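You operate a simulated robot arm through the tools that you are given. There is no shell and no other tool.

The job below is to be done with a simulated robot arm. You get a single attempt, and the scene is never put back.

Task
The orange cylinder is empty: put the grey one in the cradle instead.
Fine: close its wheel, park the yellow coupling on its stub, put the orange cap on and stand it on the EMPTY ring; the grey one stays capped and closed; swing the cradle lever back. Set down upright: orange cylinder, grey cylinder. Where these are worked on the way, their far stop is far enough and under half their travel is too little: cradle lever.

The check looks at the end state, three seconds after you hand in, the way a careful person would. Anything else that was tipped, shoved, dropped, spilled or broken makes it a failure. A push-on lid holds only when it is set on centred and level and pressed home; a screw cap is set on level and turned clockwise until tight.

Robot
A 7-joint arm with a two-finger parallel gripper, fixed in place. Base frame: the origin is at the foot of the arm, x ahead of it, y to its left, z up; the work surface is at about z = 0.9. Lengths are in m, angles in rad, forces in N, time in s.
Its first joint turns from -2.897 to 2.897 rad. Payload 4.4 kg.
The tool frame sits at the grasp point between the pads (the TCP): z along the fingers, y along the line on which they close. The tips reach 0.023 m beyond it. The gripper opens to 0.094 m. The fingers are 0.038 m wide and 0.01 m thick; the gripper's body (0.054 by 0.096 m) begins 0.039 m behind the TCP.
Orientation is told as [roll, pitch, yaw] about the base's x, y, z axes, in that order, counted from this pose: with the fingers straight down and closing along the base's y, the tool's x points along the base's -x, its y along +y and its z along -z.

Tools
- The arm moves only by the tool servo_tool. Its argument "targets" is one flat list of numbers, 7 for each row, row after row: the shift along the tool's x, y, z in m, then the turn, a rotation vector about the tool's x, y, z in rad, then the finger opening in m, from 0 to 0.094. In form: [dx, dy, dz, wx, wy, wz, jaw, dx, dy, dz, wx, wy, wz, jaw, ...]. A call has 1 to 20 rows; each row shifts and turns the commanded pose from where the row before left it, along the tool's axes as they then stand. Each row takes 0.2 s and may step no farther than 0.05 m and 0.15 rad from the row before; otherwise, or with a gripper value out of range, the whole call is refused. Where a pose cannot be reached the arm comes as near as it can. A force on the tool above 90 N (or 10 N above the force at the start of the call, whichever is more), or a blocked arm, ends the call early, and 0.2 s more pass. The fingers move at their own pace (about 0.072 m/s each) and stop on an object; they squeeze with about 32 N. The grip force told is the motor's: it shows also when the fingers shut on nothing. Time passes only in rows, and 0.2 s behind the last, so rows that do not move let the fingers close. It gives the time, the measured TCP pose, the force on the tool (base axes), the opening and the grip force at its end, in the units of the frame above (readings bear some noise), with the torque about the TCP (base axes, N m) and any sound that the robot's microphone picked up.
- Cameras (640 x 400 px; columns grow to the right, rows downward): "scene" is fixed at [0.3989, -0.6492, 1.6138]; the picture's right is [0.97, 0.25, 0.00], its down [-0.21, 0.79, -0.58] and it looks along [-0.15, 0.56, 0.82] (base axes); focal length 214 px, centre (320, 200). "wrist" rides on the gripper at [0.086, 0.016, -0.075] in the tool frame; the picture's right is [-0.18, 0.98, 0.00], its down [-0.58, -0.11, -0.81] and it looks along [-0.79, -0.15, 0.59] (tool axes); focal length 243 px, centre (320, 200). There is no depth. A picture from a camera that has moved, and an enlarged one, comes with that camera's place and axes in the base frame and with its lens.
- camera(camera): a new picture of that camera. No time passes.
- close_up(camera, box): a new picture of the part [left, top, right, bottom] of that camera's present view, enlarged. No time passes.
- sign_off(): hands the job in; it is judged then, once.

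Nothing tells you positions but the pictures and the camera data. Unless the task says otherwise, let go and move clear before handing in.

The tools are called after "Call:" by a JSON object that holds its "op" and its "data". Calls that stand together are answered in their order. servo_tool: Moves the arm, as the interface text tells. Its arguments: {"type":"object","properties":{"targets":{"type":"array","items":{"type":"number"}}},"required":["targets"]} The other tools are called the same way: camera (camera) takes a picture; close_up (camera, box) takes an enlarged picture of a part of a camera's view; sign_off () hands the job in.

At the start:

```text
time_s: 0.0
eef_pos: [0.8255, 0.3032, 1.3544]
ee_rot: [-0.001, 0.001, -0.001]
wrist_force: [-0.1, 0.2, -0.2]
wrist_torque: [-0.03, -0.01, 0.05]
opening: 0.094
grasp_force: 0.1
```

scene: 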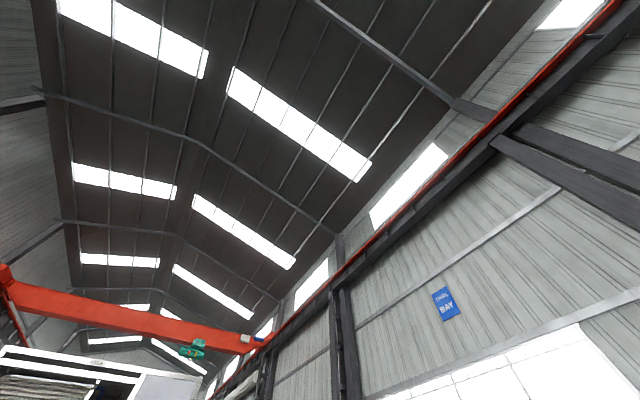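
wrist: 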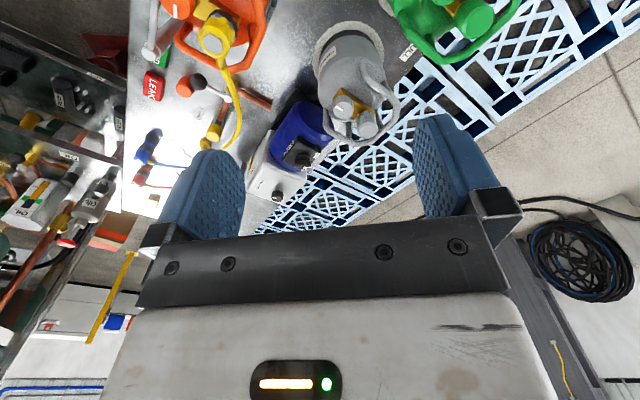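

The scene camera looks up at the roof, so it is of no use; the wrist camera shows the bench with orange, grey and green cylinders. I'll look more closely at it first.

Call:
{"op": "close_up", "data": {"camera": "wrist", "box": [120, 0, 440, 200]}}

Call:
{"op": "close_up", "data": {"camera": "wrist", "box": [0, 0, 320, 200]}}

Call:
{"op": "close_up", "data": {"camera": "scene", "box": [0, 200, 320, 400]}}

```text
2.00 times, centred on (280, 100) of wrist
camera zoom: at [0.7384, 0.319, 1.4299], right [0.18, 0.98, 0.0], down [0.58, -0.11, 0.81], along [0.79, -0.15, -0.59], focal length 485 px, centre (400, 400)
```

zoom: 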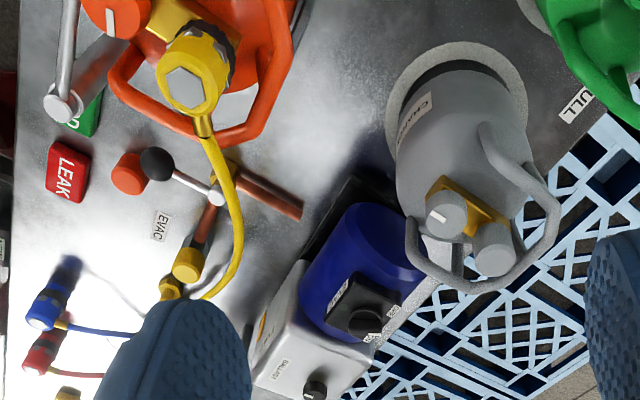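

```text
2.00 times, centred on (160, 100) of wrist
camera zoom: at [0.7384, 0.319, 1.4299], right [0.18, 0.98, 0.0], down [0.58, -0.11, 0.81], along [0.79, -0.15, -0.59], focal length 485 px, centre (640, 400)
```

zoom: 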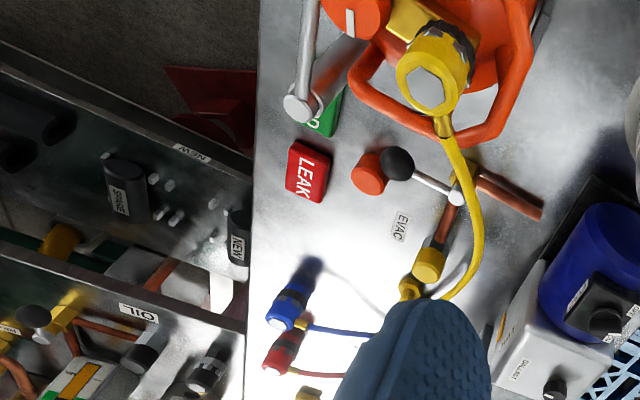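

```text
2.00 times, centred on (160, 300) of scene
camera zoom: at [0.3989, -0.6492, 1.6138], right [0.97, 0.25, 0.0], down [-0.21, 0.79, -0.58], along [-0.15, 0.56, 0.82], focal length 429 px, centre (640, 0)
```

zoom: 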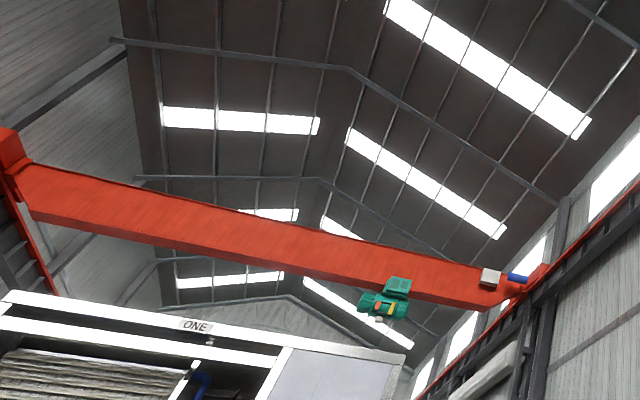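

The wrist camera is mounted inverted (picture top is toward the base and down). I take the grey cylinder at about (0.95, 0.32), the orange one near (0.85, 0.15). I'll pull the arm back to see the whole bench.

Call:
{"op": "servo_tool", "data": {"targets": [0.04, 0, -0.01, 0, 0, 0, 0.094, 0.05, 0, -0.01, 0, 0, 0, 0.094, 0.05, 0, -0.01, 0, 0, 0, 0.094, 0.05, 0, -0.01, 0, 0, 0, 0.094, 0.05, 0, -0.01, 0, 0, 0, 0.094, 0.04, 0, -0.01, 0, 0, 0, 0.094, 0.0, 0, 0, 0, 0, 0, 0.094]}}

Call:
{"op": "camera", "data": {"camera": "wrist"}}

```text
refused: row 2 steps farther than a row can; nothing moved
```

```text
taken
camera wrist: at [0.7384, 0.319, 1.4299], right [0.18, 0.98, 0.0], down [0.58, -0.11, 0.81], along [0.79, -0.15, -0.59], focal length 243 px, centre (320, 200)
```

wrist: 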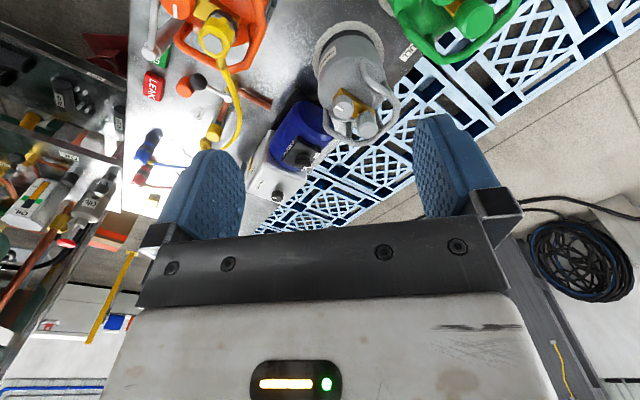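

The step limit counts the combined shift, so I'll use smaller steps for the same pull-back.

Call:
{"op": "servo_tool", "data": {"targets": [0.04, 0, -0.01, 0, 0, 0, 0.094, 0.048, 0, -0.01, 0, 0, 0, 0.094, 0.048, 0, -0.01, 0, 0, 0, 0.094, 0.048, 0, -0.01, 0, 0, 0, 0.094, 0.048, 0, -0.01, 0, 0, 0, 0.094, 0.04, 0, -0.01, 0, 0, 0, 0.094, 0.0, 0, 0, 0, 0, 0, 0.094]}}

Call:
{"op": "camera", "data": {"camera": "wrist"}}

```text
time_s: 1.6
eef_pos: [0.5501, 0.3025, 1.4133]
ee_rot: [-0.001, 0.0, 0.0]
wrist_force: [-0.3, 0.3, 0.2]
wrist_torque: [0.01, -0.03, 0.0]
opening: 0.0942
grasp_force: 0.0
```

```text
taken
camera wrist: at [0.4637, 0.3185, 1.4887], right [0.18, 0.98, 0.0], down [0.58, -0.11, 0.81], along [0.79, -0.15, -0.59], focal length 243 px, centre (320, 200)
```

wrist: 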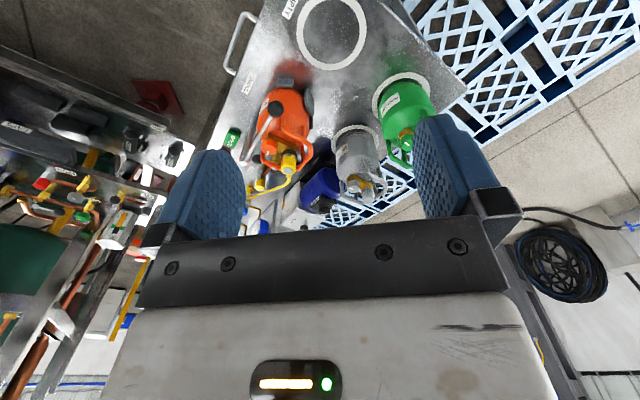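

I now see the layout: the EMPTY ring nearest the base, orange cylinder in its cradle, grey on a ring, green (full) to its left. Zooming in for details.

Call:
{"op": "close_up", "data": {"camera": "wrist", "box": [220, 70, 380, 220]}}

Call:
{"op": "close_up", "data": {"camera": "wrist", "box": [220, 0, 460, 150]}}

Call:
{"op": "close_up", "data": {"camera": "wrist", "box": [310, 70, 450, 220]}}

```text
2.67 times, centred on (300, 145) of wrist
camera zoom: at [0.4637, 0.3185, 1.4887], right [0.18, 0.98, 0.0], down [0.58, -0.11, 0.81], along [0.79, -0.15, -0.59], focal length 647 px, centre (373, 347)
```

zoom: 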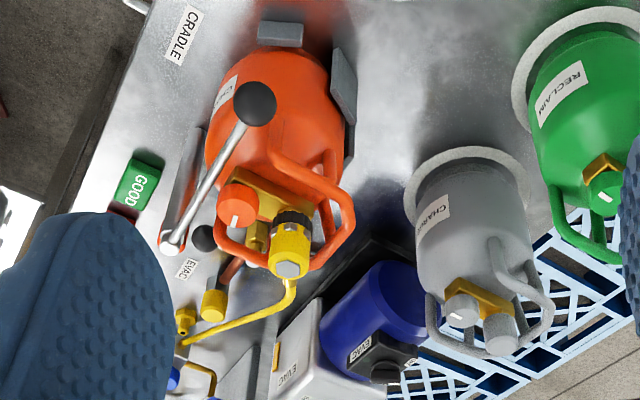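

```text
2.67 times, centred on (340, 75) of wrist
camera zoom: at [0.4637, 0.3185, 1.4887], right [0.18, 0.98, 0.0], down [0.58, -0.11, 0.81], along [0.79, -0.15, -0.59], focal length 647 px, centre (267, 533)
```

zoom: 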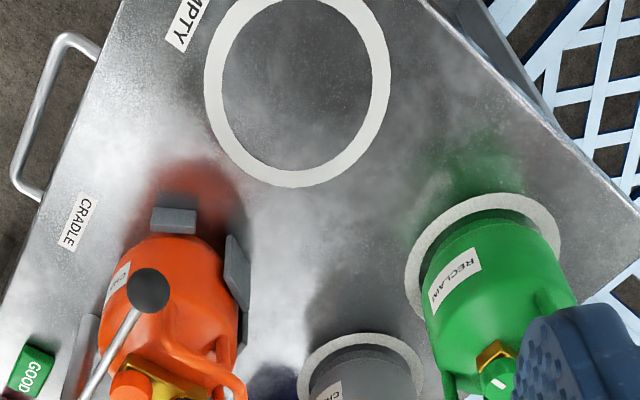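

```text
2.67 times, centred on (380, 145) of wrist
camera zoom: at [0.4637, 0.3185, 1.4887], right [0.18, 0.98, 0.0], down [0.58, -0.11, 0.81], along [0.79, -0.15, -0.59], focal length 647 px, centre (160, 347)
```

zoom: 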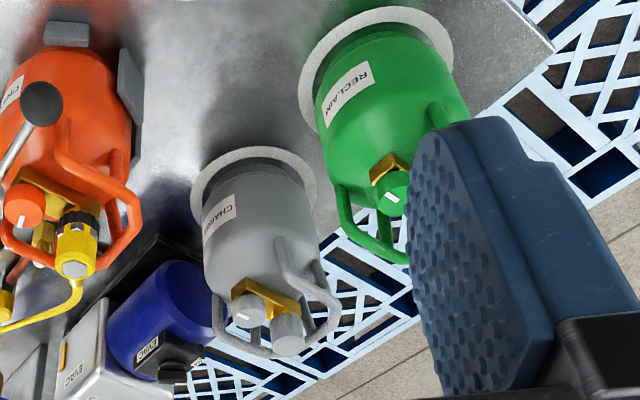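

Rough triangulation puts the orange valve wheel near (0.80, 0.14, 1.08), the yellow coupling near (0.83, 0.18, 1.12), and the EMPTY ring near (0.67, 0.31). Moving closer for a detailed look.

Call:
{"op": "servo_tool", "data": {"targets": [-0.014, -0.0213, 0.0327, 0, 0, 0, 0.094, -0.014, -0.0213, 0.0327, 0, 0, 0, 0.094, -0.014, -0.0213, 0.0327, 0, 0, 0, 0.094, -0.014, -0.0213, 0.0327, 0, 0, 0, 0.094, -0.014, -0.0213, 0.0327, 0, 0, 0, 0.094, 0, 0, 0, 0, 0, 0, 0.094]}}

Call:
{"op": "camera", "data": {"camera": "wrist"}}

Call:
{"op": "close_up", "data": {"camera": "wrist", "box": [160, 0, 400, 150]}}

```text
time_s: 3.0
eef_pos: [0.6214, 0.1951, 1.2535]
ee_rot: [0.0, -0.001, -0.001]
wrist_force: [0.5, -0.1, 0.5]
wrist_torque: [-0.01, 0.0, 0.01]
opening: 0.0941
grasp_force: 0.0
```

```text
taken
camera wrist: at [0.5355, 0.2112, 1.3277], right [0.18, 0.98, 0.0], down [0.58, -0.11, 0.81], along [0.79, -0.15, -0.59], focal length 243 px, centre (320, 200)
```

wrist: 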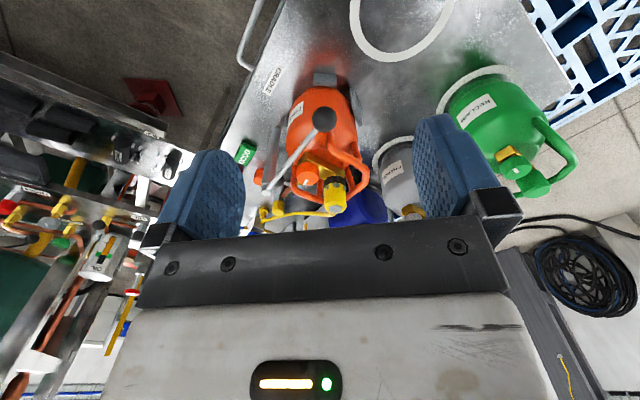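

```text
2.67 times, centred on (280, 75) of wrist
camera zoom: at [0.5355, 0.2112, 1.3277], right [0.18, 0.98, 0.0], down [0.58, -0.11, 0.81], along [0.79, -0.15, -0.59], focal length 647 px, centre (427, 533)
```

zoom: 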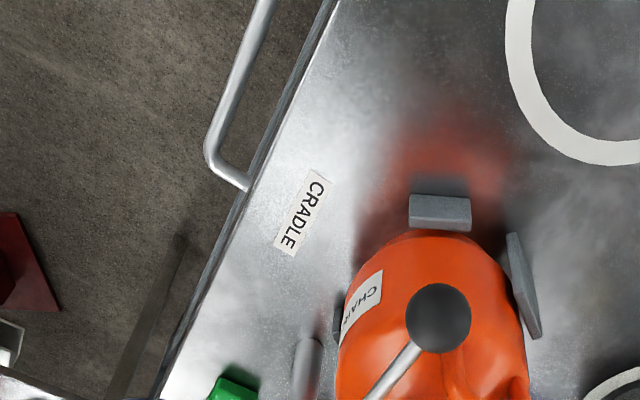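

Zooming on the orange cylinder's top from here.

Call:
{"op": "close_up", "data": {"camera": "wrist", "box": [240, 70, 400, 240]}}

Call:
{"op": "close_up", "data": {"camera": "wrist", "box": [250, 130, 370, 240]}}

Call:
{"op": "close_up", "data": {"camera": "wrist", "box": [0, 100, 200, 250]}}

```text
2.35 times, centred on (320, 155) of wrist
camera zoom: at [0.5355, 0.2112, 1.3277], right [0.18, 0.98, 0.0], down [0.58, -0.11, 0.81], along [0.79, -0.15, -0.59], focal length 571 px, centre (320, 306)
```

zoom: 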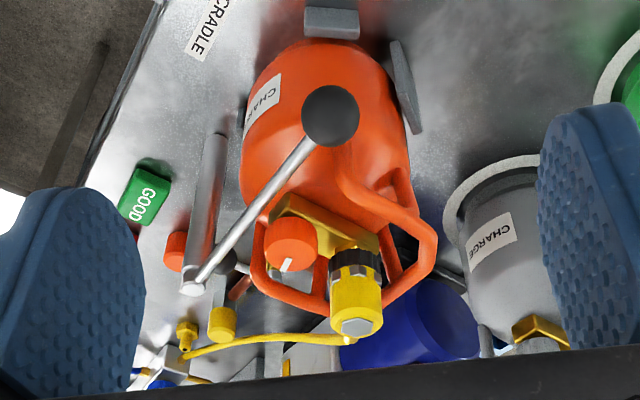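

```text
3.64 times, centred on (310, 185) of wrist
camera zoom: at [0.5355, 0.2112, 1.3277], right [0.18, 0.98, 0.0], down [0.58, -0.11, 0.81], along [0.79, -0.15, -0.59], focal length 882 px, centre (356, 254)
```

zoom: 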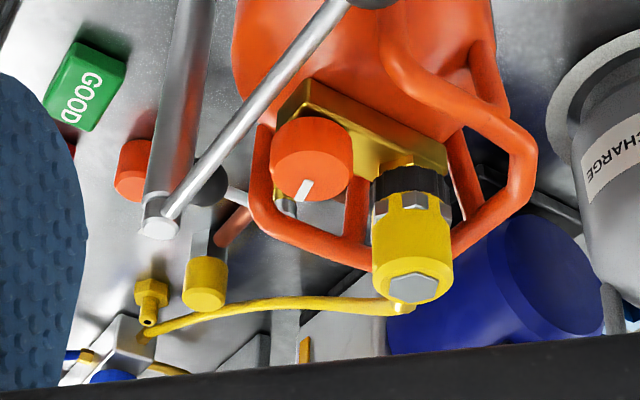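

```text
2.67 times, centred on (100, 175) of wrist
camera zoom: at [0.5355, 0.2112, 1.3277], right [0.18, 0.98, 0.0], down [0.58, -0.11, 0.81], along [0.79, -0.15, -0.59], focal length 647 px, centre (907, 267)
```

zoom: 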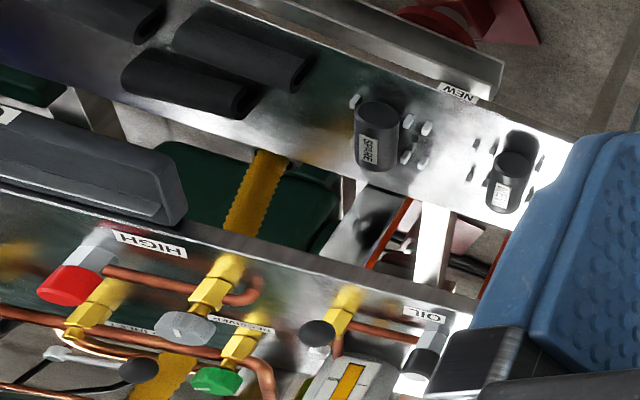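

The lever is a horizontal bar with a black ball at about (0.717, 0.183, 1.068), hinged on a post at (0.844, 0.058). The wheel is at (0.80, 0.142, 1.085) and the coupling top at (0.83, 0.18, 1.129). Next I'll look at the EVAC stub and orange cap area.

Call:
{"op": "servo_tool", "data": {"targets": [-0.035, -0.027, -0.006, 0, 0, 0, 0.094, -0.035, -0.027, -0.006, 0, 0, 0, 0.094, -0.035, -0.027, -0.006, 0, 0, 0, 0.094, -0.035, -0.027, -0.006, 0, 0, 0, 0.094, -0.035, -0.027, 0, 0, 0, 0, 0.094, 0, 0, 0, 0, 0, 0, 0.094]}}

Call:
{"op": "camera", "data": {"camera": "wrist"}}

Call:
{"op": "close_up", "data": {"camera": "wrist", "box": [160, 0, 420, 160]}}

Call:
{"op": "close_up", "data": {"camera": "wrist", "box": [230, 80, 430, 240]}}

```text
time_s: 4.4
eef_pos: [0.8026, 0.0587, 1.2742]
ee_rot: [0.0, 0.0, 0.0]
wrist_force: [-0.8, 0.2, 0.1]
wrist_torque: [0.0, -0.01, -0.01]
opening: 0.0938
grasp_force: 0.1
```

```text
taken
camera wrist: at [0.7157, 0.0751, 1.3495], right [0.18, 0.98, 0.0], down [0.58, -0.11, 0.81], along [0.79, -0.15, -0.59], focal length 243 px, centre (320, 200)
```

wrist: 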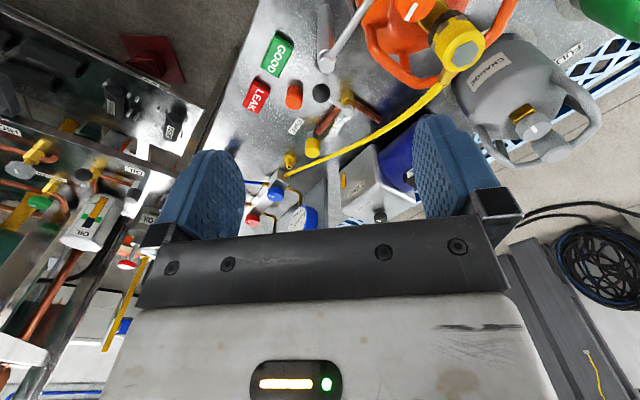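

```text
2.46 times, centred on (290, 80) of wrist
camera zoom: at [0.7157, 0.0751, 1.3495], right [0.18, 0.98, 0.0], down [0.58, -0.11, 0.81], along [0.79, -0.15, -0.59], focal length 597 px, centre (394, 495)
```

zoom: 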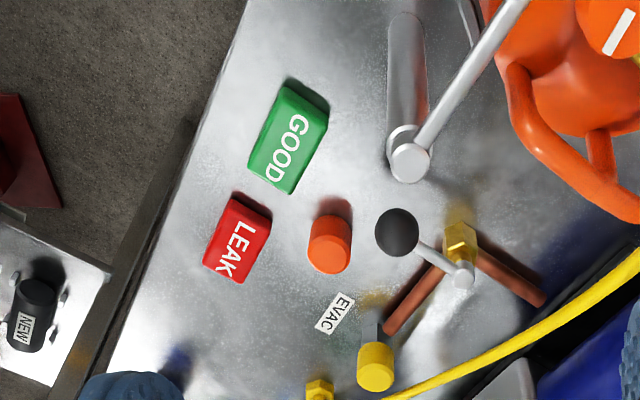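

```text
2.50 times, centred on (330, 160) of wrist
camera zoom: at [0.7157, 0.0751, 1.3495], right [0.18, 0.98, 0.0], down [0.58, -0.11, 0.81], along [0.79, -0.15, -0.59], focal length 606 px, centre (295, 300)
```

zoom: 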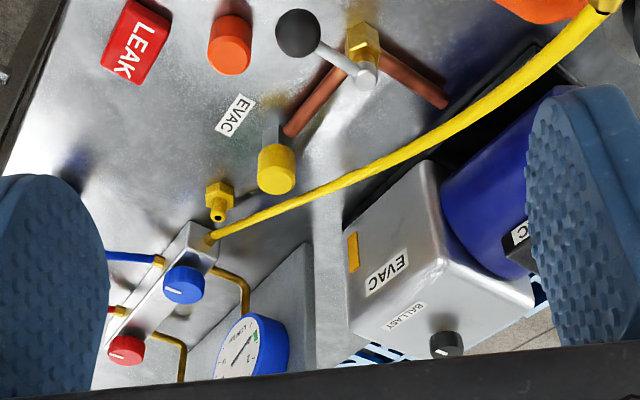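

The orange cap lies near (0.96, -0.022), and I see an EVAC post with a yellow cap, a brass fitting near the manifold, and blue and red couplings hidden by the left finger. I'll move farther out to see the manifold and stubs better.

Call:
{"op": "servo_tool", "data": {"targets": [-0.03, -0.02, -0.003, 0, 0, 0, 0.094, -0.03, -0.02, -0.003, 0, 0, 0, 0.094, -0.03, -0.02, -0.003, 0, 0, 0, 0.094, -0.03, -0.02, -0.003, 0, 0, 0, 0.094, -0.015, -0.02, -0.003, 0, 0, 0, 0.094, 0, 0, 0, 0, 0, 0, 0.094]}}

Call:
{"op": "camera", "data": {"camera": "wrist"}}

Call:
{"op": "close_up", "data": {"camera": "wrist", "box": [160, 0, 420, 160]}}

Call:
{"op": "close_up", "data": {"camera": "wrist", "box": [210, 60, 350, 160]}}

```text
time_s: 5.8
eef_pos: [0.9334, -0.0381, 1.29]
ee_rot: [0.0, 0.001, 0.0]
wrist_force: [0.0, -0.1, 0.2]
wrist_torque: [-0.03, -0.04, -0.02]
opening: 0.0939
grasp_force: 0.0
```

```text
taken
camera wrist: at [0.8474, -0.0226, 1.3653], right [0.18, 0.98, 0.0], down [0.58, -0.11, 0.81], along [0.79, -0.15, -0.59], focal length 243 px, centre (320, 200)
```

wrist: 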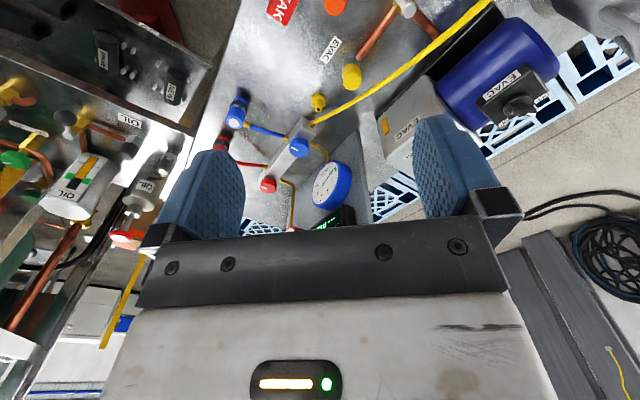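

```text
2.46 times, centred on (290, 80) of wrist
camera zoom: at [0.8474, -0.0226, 1.3653], right [0.18, 0.98, 0.0], down [0.58, -0.11, 0.81], along [0.79, -0.15, -0.59], focal length 597 px, centre (394, 495)
```

zoom: 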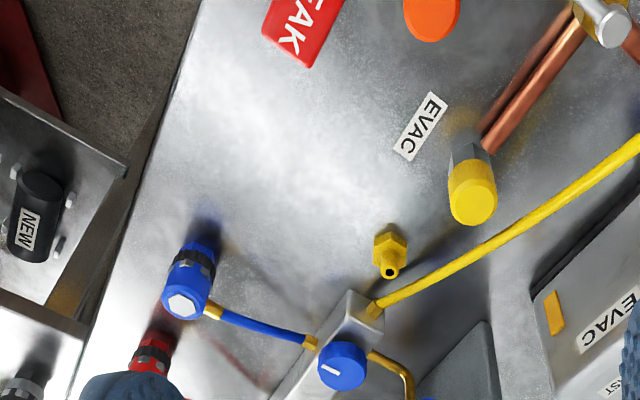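

```text
4.00 times, centred on (280, 110) of wrist
camera zoom: at [0.8474, -0.0226, 1.3653], right [0.18, 0.98, 0.0], down [0.58, -0.11, 0.81], along [0.79, -0.15, -0.59], focal length 970 px, centre (480, 560)
```

zoom: 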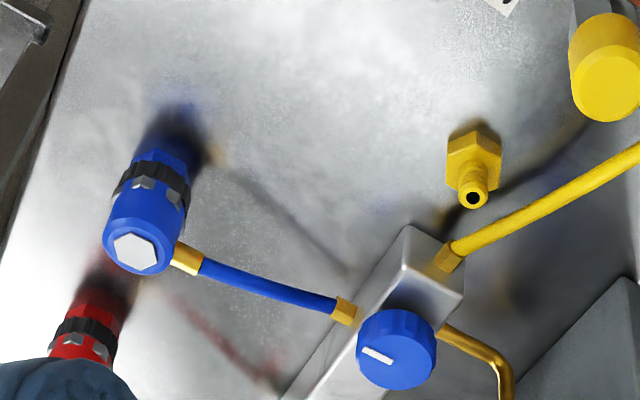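

The yellow stub (brass-yellow hex with nipple) is near (1.13, -0.08, 0.92), beyond vertical reach, so I'll need a forward-tilted tool. I'll yaw the gripper by half a turn so that the camera ends up above the grip when tilted forward.

Call:
{"op": "servo_tool", "data": {"targets": [0.0375, 0.025, -0.015, 0, 0, 0, 0.094, 0.0375, 0.025, -0.015, 0, 0, 0, 0.094, 0.0375, 0.025, -0.015, 0, 0, 0, 0.094, 0.0375, 0.025, -0.015, 0, 0, 0, 0.094, 0, 0, 0, 0, 0, -0.15, 0.094, 0, 0, 0, 0, 0, -0.15, 0.094, 0, 0, 0, 0, 0, -0.15, 0.094, 0, 0, 0, 0, 0, -0.15, 0.094, 0, 0, 0, 0, 0, -0.15, 0.094, 0, 0, 0, 0, 0, -0.15, 0.094, 0, 0, 0, 0, 0, -0.15, 0.094, 0, 0, 0, 0, 0, -0.15, 0.094, 0, 0, 0, 0, 0, -0.15, 0.094, 0, 0, 0, 0, 0, -0.15, 0.094]}}

Call:
{"op": "camera", "data": {"camera": "wrist"}}

```text
time_s: 8.8
eef_pos: [0.7832, 0.0619, 1.3504]
ee_rot: [0.0, 0.0, 1.502]
wrist_force: [0.2, -0.4, -0.6]
wrist_torque: [0.0, 0.02, -0.01]
opening: 0.0939
grasp_force: 0.1
```

```text
taken
camera wrist: at [0.7609, -0.024, 1.4244], right [-0.97, 0.25, 0.0], down [0.15, 0.57, 0.81], along [0.2, 0.78, -0.59], focal length 243 px, centre (320, 200)
```

wrist: 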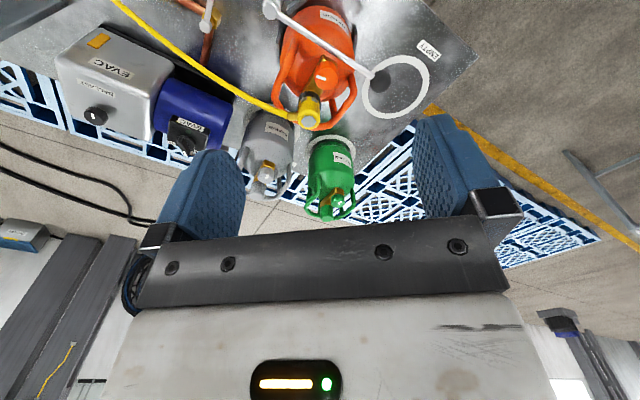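

A useful side view from the right; zooming on it.

Call:
{"op": "close_up", "data": {"camera": "wrist", "box": [220, 0, 460, 150]}}

Call:
{"op": "close_up", "data": {"camera": "wrist", "box": [220, 90, 380, 230]}}

```text
2.67 times, centred on (340, 75) of wrist
camera zoom: at [0.7609, -0.024, 1.4244], right [-0.97, 0.25, 0.0], down [0.15, 0.57, 0.81], along [0.2, 0.78, -0.59], focal length 647 px, centre (267, 533)
```

zoom: 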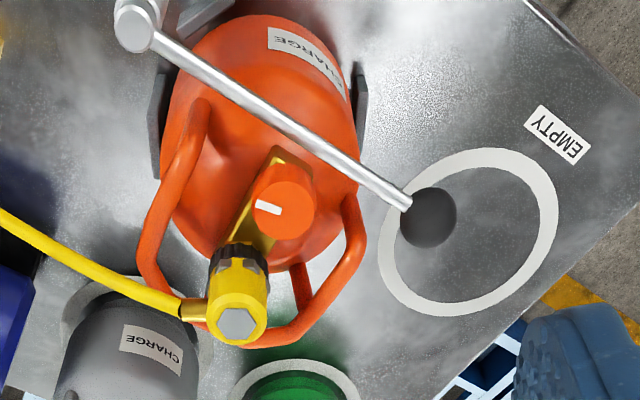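

```text
2.86 times, centred on (300, 160) of wrist
camera zoom: at [0.7609, -0.024, 1.4244], right [-0.97, 0.25, 0.0], down [0.15, 0.57, 0.81], along [0.2, 0.78, -0.59], focal length 693 px, centre (377, 314)
```

zoom: 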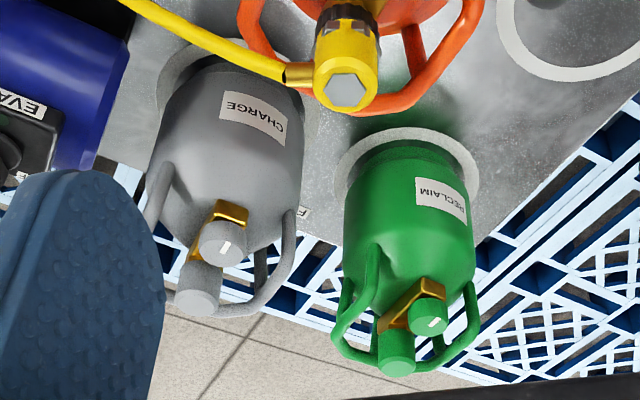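

Now I understand the handle and valve shapes. Next I finish the half turn and tilt forward for a straight-down view of the orange cylinder.

Call:
{"op": "servo_tool", "data": {"targets": [-0.023, 0.029, 0, 0, 0, 0, 0.094, -0.023, 0.029, 0, 0, 0, 0, 0.094, -0.023, 0.029, 0, 0, 0, 0, 0.094, -0.023, 0.029, 0, 0, 0, 0, 0.094, 0, 0, 0, 0, 0, -0.149, 0.094, 0, 0, 0, 0, 0, -0.149, 0.094, 0, 0, 0, 0, 0, -0.149, 0.094, 0, 0, 0, 0, 0, -0.149, 0.094, 0, 0, 0, 0, 0, -0.149, 0.094, 0, 0, 0, 0, 0, -0.149, 0.094, 0, 0, 0, 0, 0, -0.149, 0.094, 0, 0, 0, 0, 0, -0.149, 0.094, 0, 0, 0, 0, 0, -0.149, 0.094, 0, 0, 0, 0, 0, -0.149, 0.094, 0, 0, 0, 0, 0, -0.149, 0.094, 0, 0, 0, 0, 0, 0, 0.094]}}

Call:
{"op": "camera", "data": {"camera": "wrist"}}

```text
time_s: 12.2
eef_pos: [0.6737, 0.1622, 1.3491]
ee_rot: [0.0, 0.0, 3.141]
wrist_force: [-0.1, -0.3, -0.6]
wrist_torque: [0.03, 0.01, 0.01]
opening: 0.0941
grasp_force: 0.0
```

```text
taken
camera wrist: at [0.7602, 0.1456, 1.425], right [-0.19, -0.98, 0.0], down [-0.58, 0.11, 0.81], along [-0.79, 0.15, -0.59], focal length 243 px, centre (320, 200)
```

wrist: 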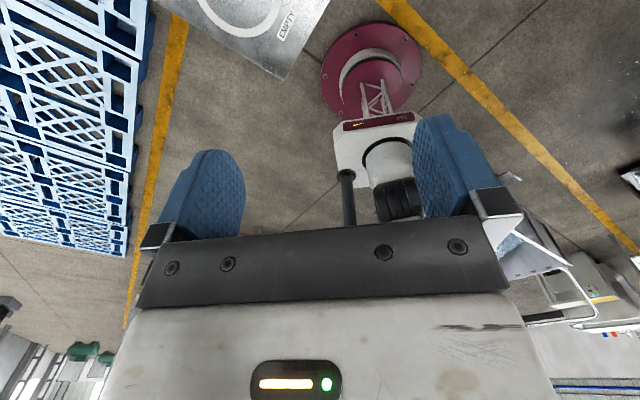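

Yaw of π works. Now the forward tilt by 0.92 rad for the top-down view.

Call:
{"op": "servo_tool", "data": {"targets": [0, 0, 0, 0, 0.15, 0, 0.094, 0, 0, 0, 0, 0.15, 0, 0.094, 0, 0, 0, 0, 0.15, 0, 0.094, 0, 0, 0, 0, 0.15, 0, 0.094, 0, 0, 0, 0, 0.15, 0, 0.094, 0, 0, 0, 0, 0.15, 0, 0.094, 0, 0, 0, 0, 0, 0, 0.094]}}

Call:
{"op": "camera", "data": {"camera": "wrist"}}

Call:
{"op": "close_up", "data": {"camera": "wrist", "box": [200, 20, 440, 170]}}

```text
time_s: 13.8
eef_pos: [0.674, 0.1619, 1.3506]
ee_rot: [0.001, 0.902, 3.138]
wrist_force: [0.5, -0.3, -0.2]
wrist_torque: [0.04, 0.0, 0.04]
opening: 0.0939
grasp_force: 0.1
```

```text
taken
camera wrist: at [0.6687, 0.1449, 1.4646], right [-0.12, -0.98, -0.14], down [-0.99, 0.11, 0.04], along [-0.03, 0.15, -0.99], focal length 243 px, centre (320, 200)
```

wrist: 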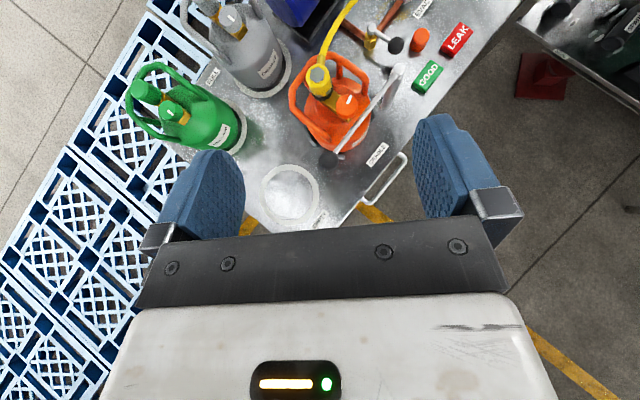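

```text
2.67 times, centred on (320, 95) of wrist
camera zoom: at [0.6687, 0.1449, 1.4646], right [-0.12, -0.98, -0.14], down [-0.99, 0.11, 0.04], along [-0.03, 0.15, -0.99], focal length 647 px, centre (320, 480)
```

zoom: 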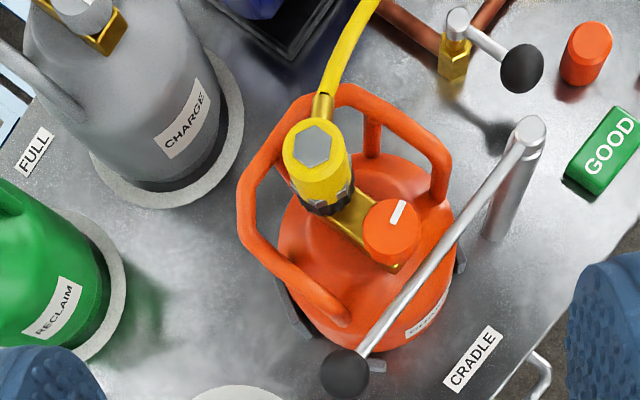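

This top view confirms the layout: grey on the FULL ring, wheel with white pointer, coupling hose leaving away from the base. I'll test whether the tilted tool can reach over the yellow stub at (1.13, -0.08).

Call:
{"op": "servo_tool", "data": {"targets": [0, 0.0346, 0.023, 0, 0, 0, 0.094, 0, 0.0346, 0.023, 0, 0, 0, 0.094, 0, 0.0346, 0.023, 0, 0, 0, 0.094, 0, 0.0346, 0.023, 0, 0, 0, 0.094, 0, 0.0346, 0.023, 0, 0, 0, 0.094, 0, 0.0346, 0.023, 0, 0, 0, 0.094, 0, 0.0346, 0.023, 0, 0, 0, 0.094, 0.0138, 0, 0.0417, 0, 0, 0, 0.094, 0.0138, 0, 0.0417, 0, 0, 0, 0.094, 0.0138, 0, 0.0417, 0, 0, 0, 0.094, 0.0138, 0, 0.0417, 0, 0, 0, 0.094]}}

Call:
{"op": "camera", "data": {"camera": "wrist"}}

```text
time_s: 16.2
eef_pos: [0.9199, 0.0119, 1.2167]
ee_rot: [0.004, 0.903, 3.138]
wrist_force: [-0.2, -0.6, 1.5]
wrist_torque: [-0.01, 0.04, -0.02]
opening: 0.0939
grasp_force: 0.1
out of reach, approached as far as the arm can: row 5, 6, 7
```

```text
taken
camera wrist: at [0.9149, -0.0044, 1.3316], right [-0.12, -0.98, -0.14], down [-0.99, 0.12, 0.04], along [-0.03, 0.15, -0.99], focal length 243 px, centre (320, 200)
```

wrist: 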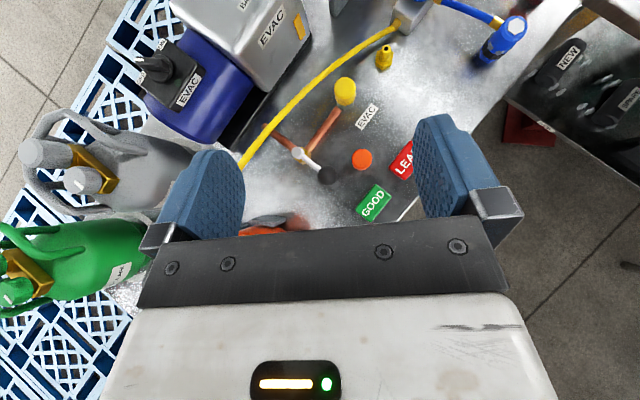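

Yaw π runs out at y<0, so I'll turn slightly to point radially at the stub, then extend.

Call:
{"op": "servo_tool", "data": {"targets": [0, 0, 0, -0.0785, 0, 0.062, 0.094, 0.0147, 0.0117, 0.0347, 0, 0, 0, 0.094, 0.0147, 0.0117, 0.0347, 0, 0, 0, 0.094, 0.0147, 0.0117, 0.0347, 0, 0, 0, 0.094, 0.0147, 0.0117, 0.0347, 0, 0, 0, 0.094, 0.0147, 0.0117, 0.0347, 0, 0, 0, 0.094, 0.0147, 0.0117, 0.0347, 0, 0, 0, 0.094, 0, 0, 0, 0, 0, 0, 0.094]}}

Call:
{"op": "camera", "data": {"camera": "wrist"}}

Call:
{"op": "close_up", "data": {"camera": "wrist", "box": [240, 100, 420, 240]}}

```text
time_s: 18.0
eef_pos: [1.1249, -0.0801, 1.1556]
ee_rot: [0.0, 0.9, 3.039]
wrist_force: [-0.3, 0.2, -0.2]
wrist_torque: [-0.04, 0.01, 0.02]
opening: 0.094
grasp_force: 0.0
```

```text
taken
camera wrist: at [1.1197, -0.0958, 1.2707], right [-0.22, -0.97, -0.14], down [-0.98, 0.21, 0.05], along [-0.01, 0.15, -0.99], focal length 243 px, centre (320, 200)
```

wrist: 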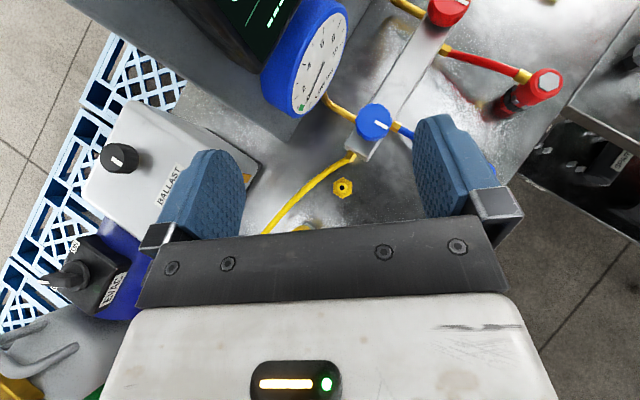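

```text
2.86 times, centred on (330, 170) of wrist
camera zoom: at [1.1197, -0.0958, 1.2707], right [-0.22, -0.97, -0.14], down [-0.98, 0.21, 0.05], along [-0.01, 0.15, -0.99], focal length 693 px, centre (291, 286)
```

zoom: 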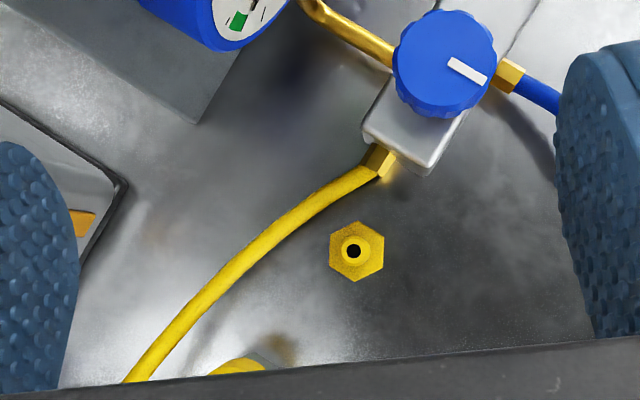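

With tilt 0.9 and yaw 3.04 the tool reaches the stub, seen from above at about (1.125, -0.078). I'll check it also reaches lower, then look again.

Call:
{"op": "servo_tool", "data": {"targets": [-0.0313, 0, 0.0249, 0, 0, 0, 0.094, -0.0313, 0, 0.0249, 0, 0, 0, 0.094, -0.0313, 0, 0.0249, 0, 0, 0, 0.094, 0, 0, 0, 0, 0, 0, 0.094]}}

Call:
{"op": "camera", "data": {"camera": "wrist"}}

Call:
{"op": "close_up", "data": {"camera": "wrist", "box": [240, 100, 420, 240]}}

```text
time_s: 19.0
eef_pos: [1.1264, -0.0802, 1.0356]
ee_rot: [0.001, 0.898, 3.04]
wrist_force: [0.3, 0.8, 0.3]
wrist_torque: [0.01, 0.01, 0.0]
opening: 0.0938
grasp_force: 0.1
```

```text
taken
camera wrist: at [1.1208, -0.0966, 1.1494], right [-0.21, -0.97, -0.14], down [-0.98, 0.21, 0.05], along [-0.01, 0.15, -0.99], focal length 243 px, centre (320, 200)
```

wrist: 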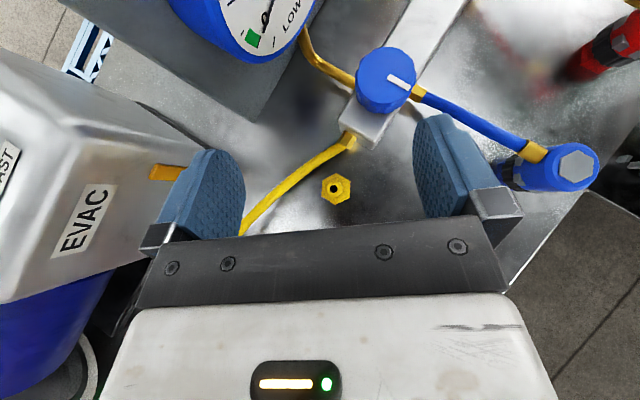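

```text
2.86 times, centred on (330, 170) of wrist
camera zoom: at [1.1208, -0.0966, 1.1494], right [-0.21, -0.97, -0.14], down [-0.98, 0.21, 0.05], along [-0.01, 0.15, -0.99], focal length 693 px, centre (291, 286)
```

zoom: 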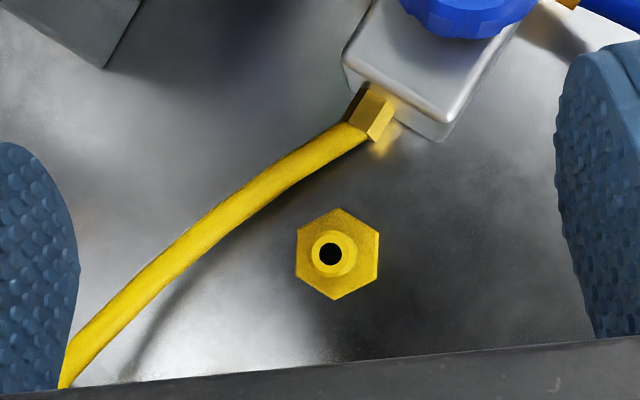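

The stub nipple is at about (1.1247, -0.0785, top 0.936), and the reach is fine. Now I go back above the orange wheel with the tool vertical.

Call:
{"op": "servo_tool", "data": {"targets": [0.0352, 0, -0.028, 0, 0, 0, 0.094, 0.0352, 0, -0.028, 0, 0, 0, 0.094, 0.0352, 0, -0.028, 0, 0, 0, 0.094, 0.0352, 0, -0.028, 0, 0, 0, 0.094, 0.0352, 0, -0.028, 0, 0, 0, 0.094, -0.02397, -0.0208, -0.0302, 0, 0, 0, 0.094, -0.02397, -0.0208, -0.0302, 0, 0, 0, 0.094, -0.02397, -0.0208, -0.0302, 0, 0, 0, 0.094, -0.02397, -0.0208, -0.0302, 0, 0, 0, 0.094, -0.02397, -0.0208, -0.0302, 0, 0, 0, 0.094, -0.02397, -0.0208, -0.0302, 0, 0, 0, 0.094, -0.02397, -0.0208, -0.0302, 0, 0, 0, 0.094, -0.02397, -0.0208, -0.0302, 0, 0, 0, 0.094, -0.02397, -0.0208, -0.0302, 0, 0, 0, 0.094, 0, 0, 0, 0, -0.15, 0, 0.094, 0, 0, 0, 0, -0.15, 0, 0.094, 0, 0, 0, 0, -0.15, 0, 0.094, 0, 0, 0, 0, -0.15, 0, 0.094, 0, 0, 0, 0, -0.15, 0, 0.094, 0, 0, 0, 0, -0.148, 0, 0.094]}}

```text
time_s: 23.2
eef_pos: [0.8014, 0.1422, 1.2606]
ee_rot: [0.001, 0.001, 3.038]
wrist_force: [0.0, -0.2, 0.5]
wrist_torque: [-0.01, 0.02, 0.0]
opening: 0.094
grasp_force: 0.2
```

Now yaw to 0.9 rad so the fingers straddle the wheel away from the coupling.

Call:
{"op": "servo_tool", "data": {"targets": [0, 0, 0, 0, 0, 0.1425, 0.06, 0, 0, 0, 0, 0, 0.1425, 0.06, 0, 0, 0, 0, 0, 0.1425, 0.06, 0, 0, 0, 0, 0, 0.1425, 0.06, 0, 0, 0, 0, 0, 0.1425, 0.06, 0, 0, 0, 0, 0, 0.1425, 0.06, 0, 0, 0, 0, 0, 0.1425, 0.06, 0, 0, 0, 0, 0, 0.1425, 0.06, 0, 0, 0, 0, 0, 0.1425, 0.06, 0, 0, 0, 0, 0, 0.1425, 0.06, 0, 0, 0, 0, 0, 0.1425, 0.06, 0, 0, 0, 0, 0, 0.1425, 0.06, 0, 0, 0, 0, 0, 0.1425, 0.06, 0, 0, 0, 0, 0, 0.1425, 0.06, 0, 0, 0, 0, 0, 0.1425, 0.06]}}

Call:
{"op": "camera", "data": {"camera": "wrist"}}

Call:
{"op": "close_up", "data": {"camera": "wrist", "box": [240, 0, 420, 120]}}

```text
time_s: 26.4
eef_pos: [0.8031, 0.1441, 1.2616]
ee_rot: [-0.001, -0.001, 0.902]
wrist_force: [-0.7, 0.6, -0.4]
wrist_torque: [0.0, -0.04, -0.02]
opening: 0.0601
grasp_force: 0.0
```

```text
taken
camera wrist: at [0.7361, 0.085, 1.3371], right [-0.66, 0.76, 0.0], down [0.45, 0.39, 0.81], along [0.61, 0.53, -0.59], focal length 243 px, centre (320, 200)
```

wrist: 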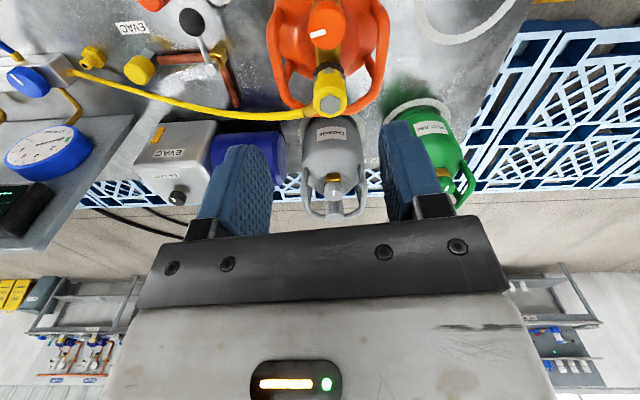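

```text
3.33 times, centred on (330, 60) of wrist
camera zoom: at [0.7361, 0.085, 1.3371], right [-0.66, 0.76, 0.0], down [0.45, 0.39, 0.81], along [0.61, 0.53, -0.59], focal length 809 px, centre (287, 667)
```

zoom: 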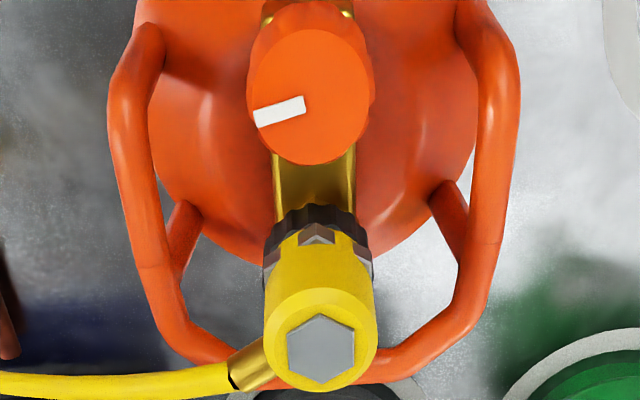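

The wheel centre is (0.797, 0.1447), top about 1.085; the coupling is at (0.8303, 0.1796). I descend over the wheel with the fingers open 0.05, staying above the lever bar.

Call:
{"op": "servo_tool", "data": {"targets": [0.0033, 0.0052, 0, 0, 0, 0.05, 0.05, 0, 0, 0.035, 0, 0, 0, 0.05, 0, 0, 0.035, 0, 0, 0, 0.05, 0, 0, 0.035, 0, 0, 0, 0.05, 0, 0, 0, 0, 0, 0, 0.05]}}

Call:
{"op": "camera", "data": {"camera": "wrist"}}

Call:
{"op": "close_up", "data": {"camera": "wrist", "box": [240, 80, 420, 240]}}

```text
time_s: 27.6
eef_pos: [0.7974, 0.144, 1.1534]
ee_rot: [-0.001, -0.001, 0.853]
wrist_force: [0.0, -0.4, -0.3]
wrist_torque: [-0.01, 0.02, 0.0]
opening: 0.0501
grasp_force: 0.2
```

```text
taken
camera wrist: at [0.7274, 0.0898, 1.2291], right [-0.62, 0.79, 0.0], down [0.46, 0.37, 0.81], along [0.63, 0.5, -0.59], focal length 243 px, centre (320, 200)
```

wrist: 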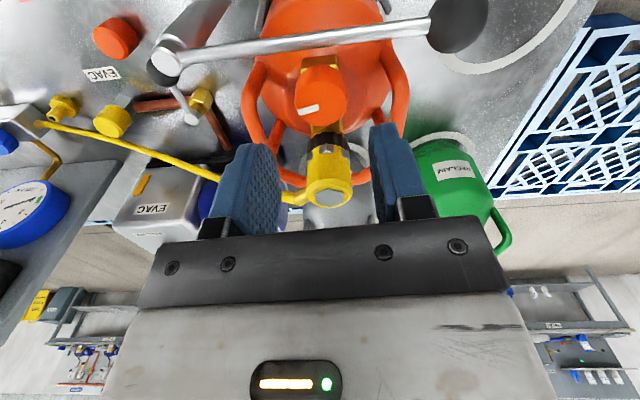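

```text
2.50 times, centred on (330, 160) of wrist
camera zoom: at [0.7274, 0.0898, 1.2291], right [-0.62, 0.79, 0.0], down [0.46, 0.37, 0.81], along [0.63, 0.5, -0.59], focal length 606 px, centre (295, 300)
```

zoom: 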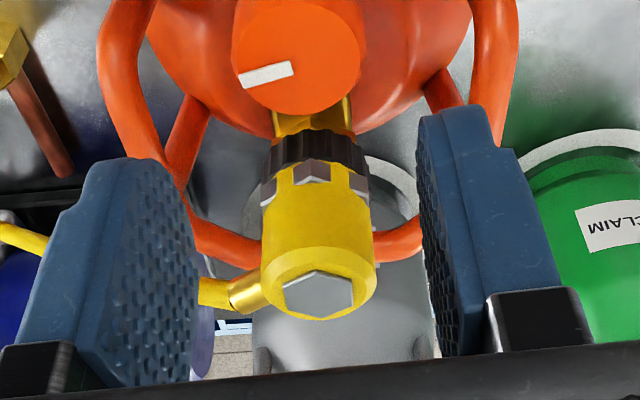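

Centred well on the wheel. I descend until the tips are just above the lever bar level and close on the wheel's top.

Call:
{"op": "servo_tool", "data": {"targets": [0, 0, 0.0262, 0, 0, 0, 0.05, 0, 0, 0.0262, 0, 0, 0, 0.05, 0, 0, 0, 0, 0, 0, 0.03, 0, 0, 0, 0, 0, 0, 0.02, 0, 0, 0, 0, 0, 0, 0.0]}}

Call:
{"op": "close_up", "data": {"camera": "wrist", "box": [200, 60, 440, 240]}}

```text
time_s: 28.8
eef_pos: [0.7954, 0.1463, 1.0995]
ee_rot: [-0.002, 0.0, 0.855]
wrist_force: [0.2, -0.9, -0.3]
wrist_torque: [-0.11, 0.08, -0.01]
opening: 0.0333
grasp_force: 31.9
```

```text
2.22 times, centred on (320, 150) of wrist
camera zoom: at [0.7269, 0.0909, 1.1754], right [-0.62, 0.79, 0.0], down [0.46, 0.37, 0.81], along [0.63, 0.5, -0.59], focal length 539 px, centre (320, 311)
```

zoom: 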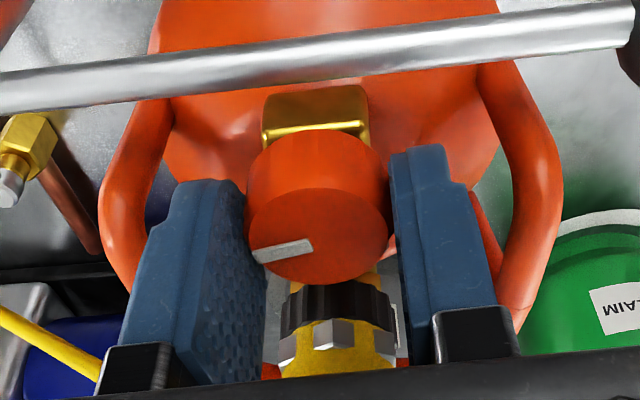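

Gripped the wheel (33 mm). Now turning clockwise.

Call:
{"op": "servo_tool", "data": {"targets": [0, 0, 0, 0, 0, 0.1, 0.0, 0, 0, 0, 0, 0, 0.1, 0.0, 0, 0, 0, 0, 0, 0.1, 0.0, 0, 0, 0, 0, 0, 0.1, 0.0, 0, 0, 0, 0, 0, 0.1, 0.0]}}

Call:
{"op": "close_up", "data": {"camera": "wrist", "box": [200, 60, 440, 240]}}

```text
time_s: 30.0
eef_pos: [0.7954, 0.1439, 1.1032]
ee_rot: [-0.002, -0.002, 0.35]
wrist_force: [-0.7, 1.3, -11.1]
wrist_torque: [-0.16, 0.28, 0.01]
opening: 0.0332
grasp_force: 32.0
```

```text
2.22 times, centred on (320, 150) of wrist
camera zoom: at [0.7086, 0.1294, 1.178], right [-0.17, 0.99, 0.0], down [0.58, 0.1, 0.81], along [0.8, 0.13, -0.59], focal length 539 px, centre (320, 311)
```

zoom: 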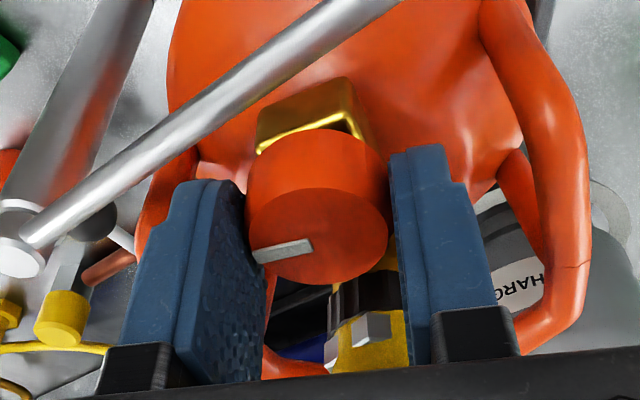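

The wheel turns with the grip. Continuing.

Call:
{"op": "servo_tool", "data": {"targets": [0, 0, 0, 0, 0, 0.1, 0.0, 0, 0, 0, 0, 0, 0.1, 0.0, 0, 0, 0, 0, 0, 0.1, 0.0, 0, 0, 0, 0, 0, 0.1, 0.0, 0, 0, 0, 0, 0, 0.1, 0.0]}}

Call:
{"op": "close_up", "data": {"camera": "wrist", "box": [200, 60, 440, 240]}}

```text
time_s: 31.2
eef_pos: [0.7948, 0.1433, 1.1031]
ee_rot: [0.0, -0.002, -0.149]
wrist_force: [-0.4, -1.0, -11.1]
wrist_torque: [-0.15, 0.26, -0.02]
opening: 0.0331
grasp_force: 31.6
```

```text
2.22 times, centred on (320, 150) of wrist
camera zoom: at [0.7131, 0.1717, 1.1781], right [0.33, 0.94, 0.0], down [0.56, -0.19, 0.81], along [0.76, -0.26, -0.59], focal length 539 px, centre (320, 311)
```

zoom: 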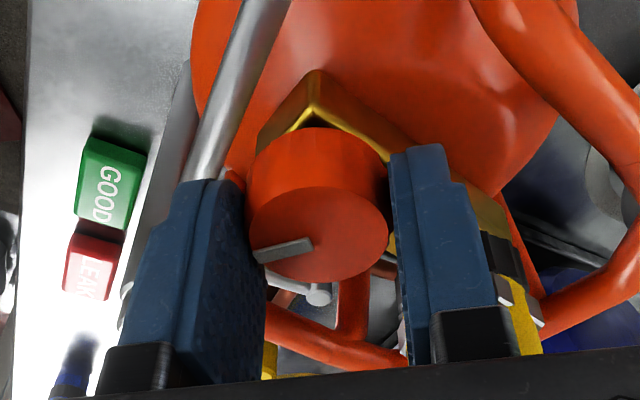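

Still turning freely; continuing.

Call:
{"op": "servo_tool", "data": {"targets": [0, 0, 0, 0, 0, 0.12, 0.0, 0, 0, 0, 0, 0, 0.12, 0.0, 0, 0, 0, 0, 0, 0.12, 0.0, 0, 0, 0, 0, 0, 0.12, 0.0, 0, 0, 0, 0, 0, 0.12, 0.0, 0, 0, 0, 0, 0, 0.12, 0.0, 0, 0, 0, 0, 0, 0.12, 0.0, 0, 0, 0, 0, 0, 0.12, 0.0]}}

Call:
{"op": "close_up", "data": {"camera": "wrist", "box": [200, 60, 440, 240]}}

```text
time_s: 33.0
eef_pos: [0.796, 0.1434, 1.1048]
ee_rot: [0.003, -0.003, -1.111]
wrist_force: [-15.8, -0.1, 7.9]
wrist_torque: [-0.4, 0.87, 0.05]
opening: 0.0331
grasp_force: 32.0
```

```text
2.22 times, centred on (320, 150) of wrist
camera zoom: at [0.7718, 0.2284, 1.1793], right [0.96, 0.27, 0.0], down [0.16, -0.57, 0.81], along [0.22, -0.78, -0.59], focal length 539 px, centre (320, 311)
```

zoom: 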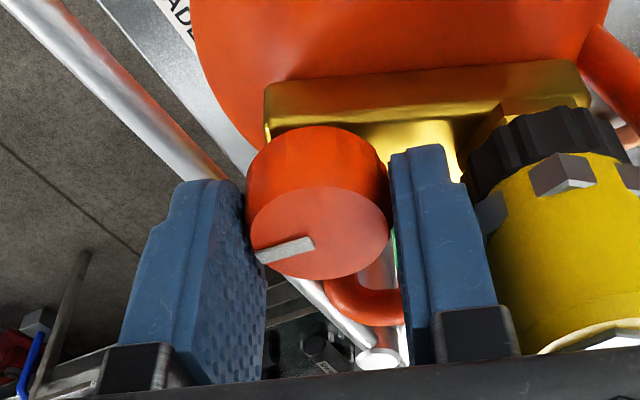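

There is side force near the coupling's lugs. I raise the tips 2 mm and continue gently, checking.

Call:
{"op": "servo_tool", "data": {"targets": [0, 0, -0.002, 0, 0, 0.08, 0.0, 0, 0, 0, 0, 0, 0.08, 0.0]}}

Call:
{"op": "camera", "data": {"camera": "wrist"}}

Call:
{"op": "close_up", "data": {"camera": "wrist", "box": [200, 60, 440, 240]}}

```text
time_s: 33.6
eef_pos: [0.7953, 0.143, 1.105]
ee_rot: [-0.001, -0.002, -1.269]
wrist_force: [-1.2, -1.6, -11.5]
wrist_torque: [-0.16, 0.31, 0.0]
opening: 0.0333
grasp_force: 32.0
```

```text
taken
camera wrist: at [0.7859, 0.2307, 1.1797], right [0.99, 0.12, 0.0], down [0.07, -0.59, 0.81], along [0.09, -0.8, -0.59], focal length 243 px, centre (320, 200)
```

wrist: 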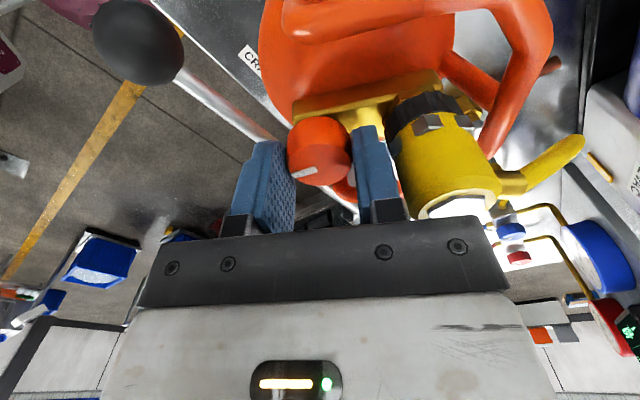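

```text
2.22 times, centred on (320, 150) of wrist
camera zoom: at [0.7859, 0.2307, 1.1797], right [0.99, 0.12, 0.0], down [0.07, -0.59, 0.81], along [0.09, -0.8, -0.59], focal length 539 px, centre (320, 311)
```

zoom: 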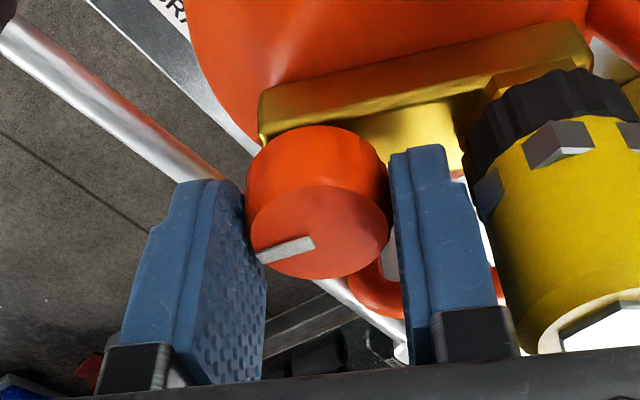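

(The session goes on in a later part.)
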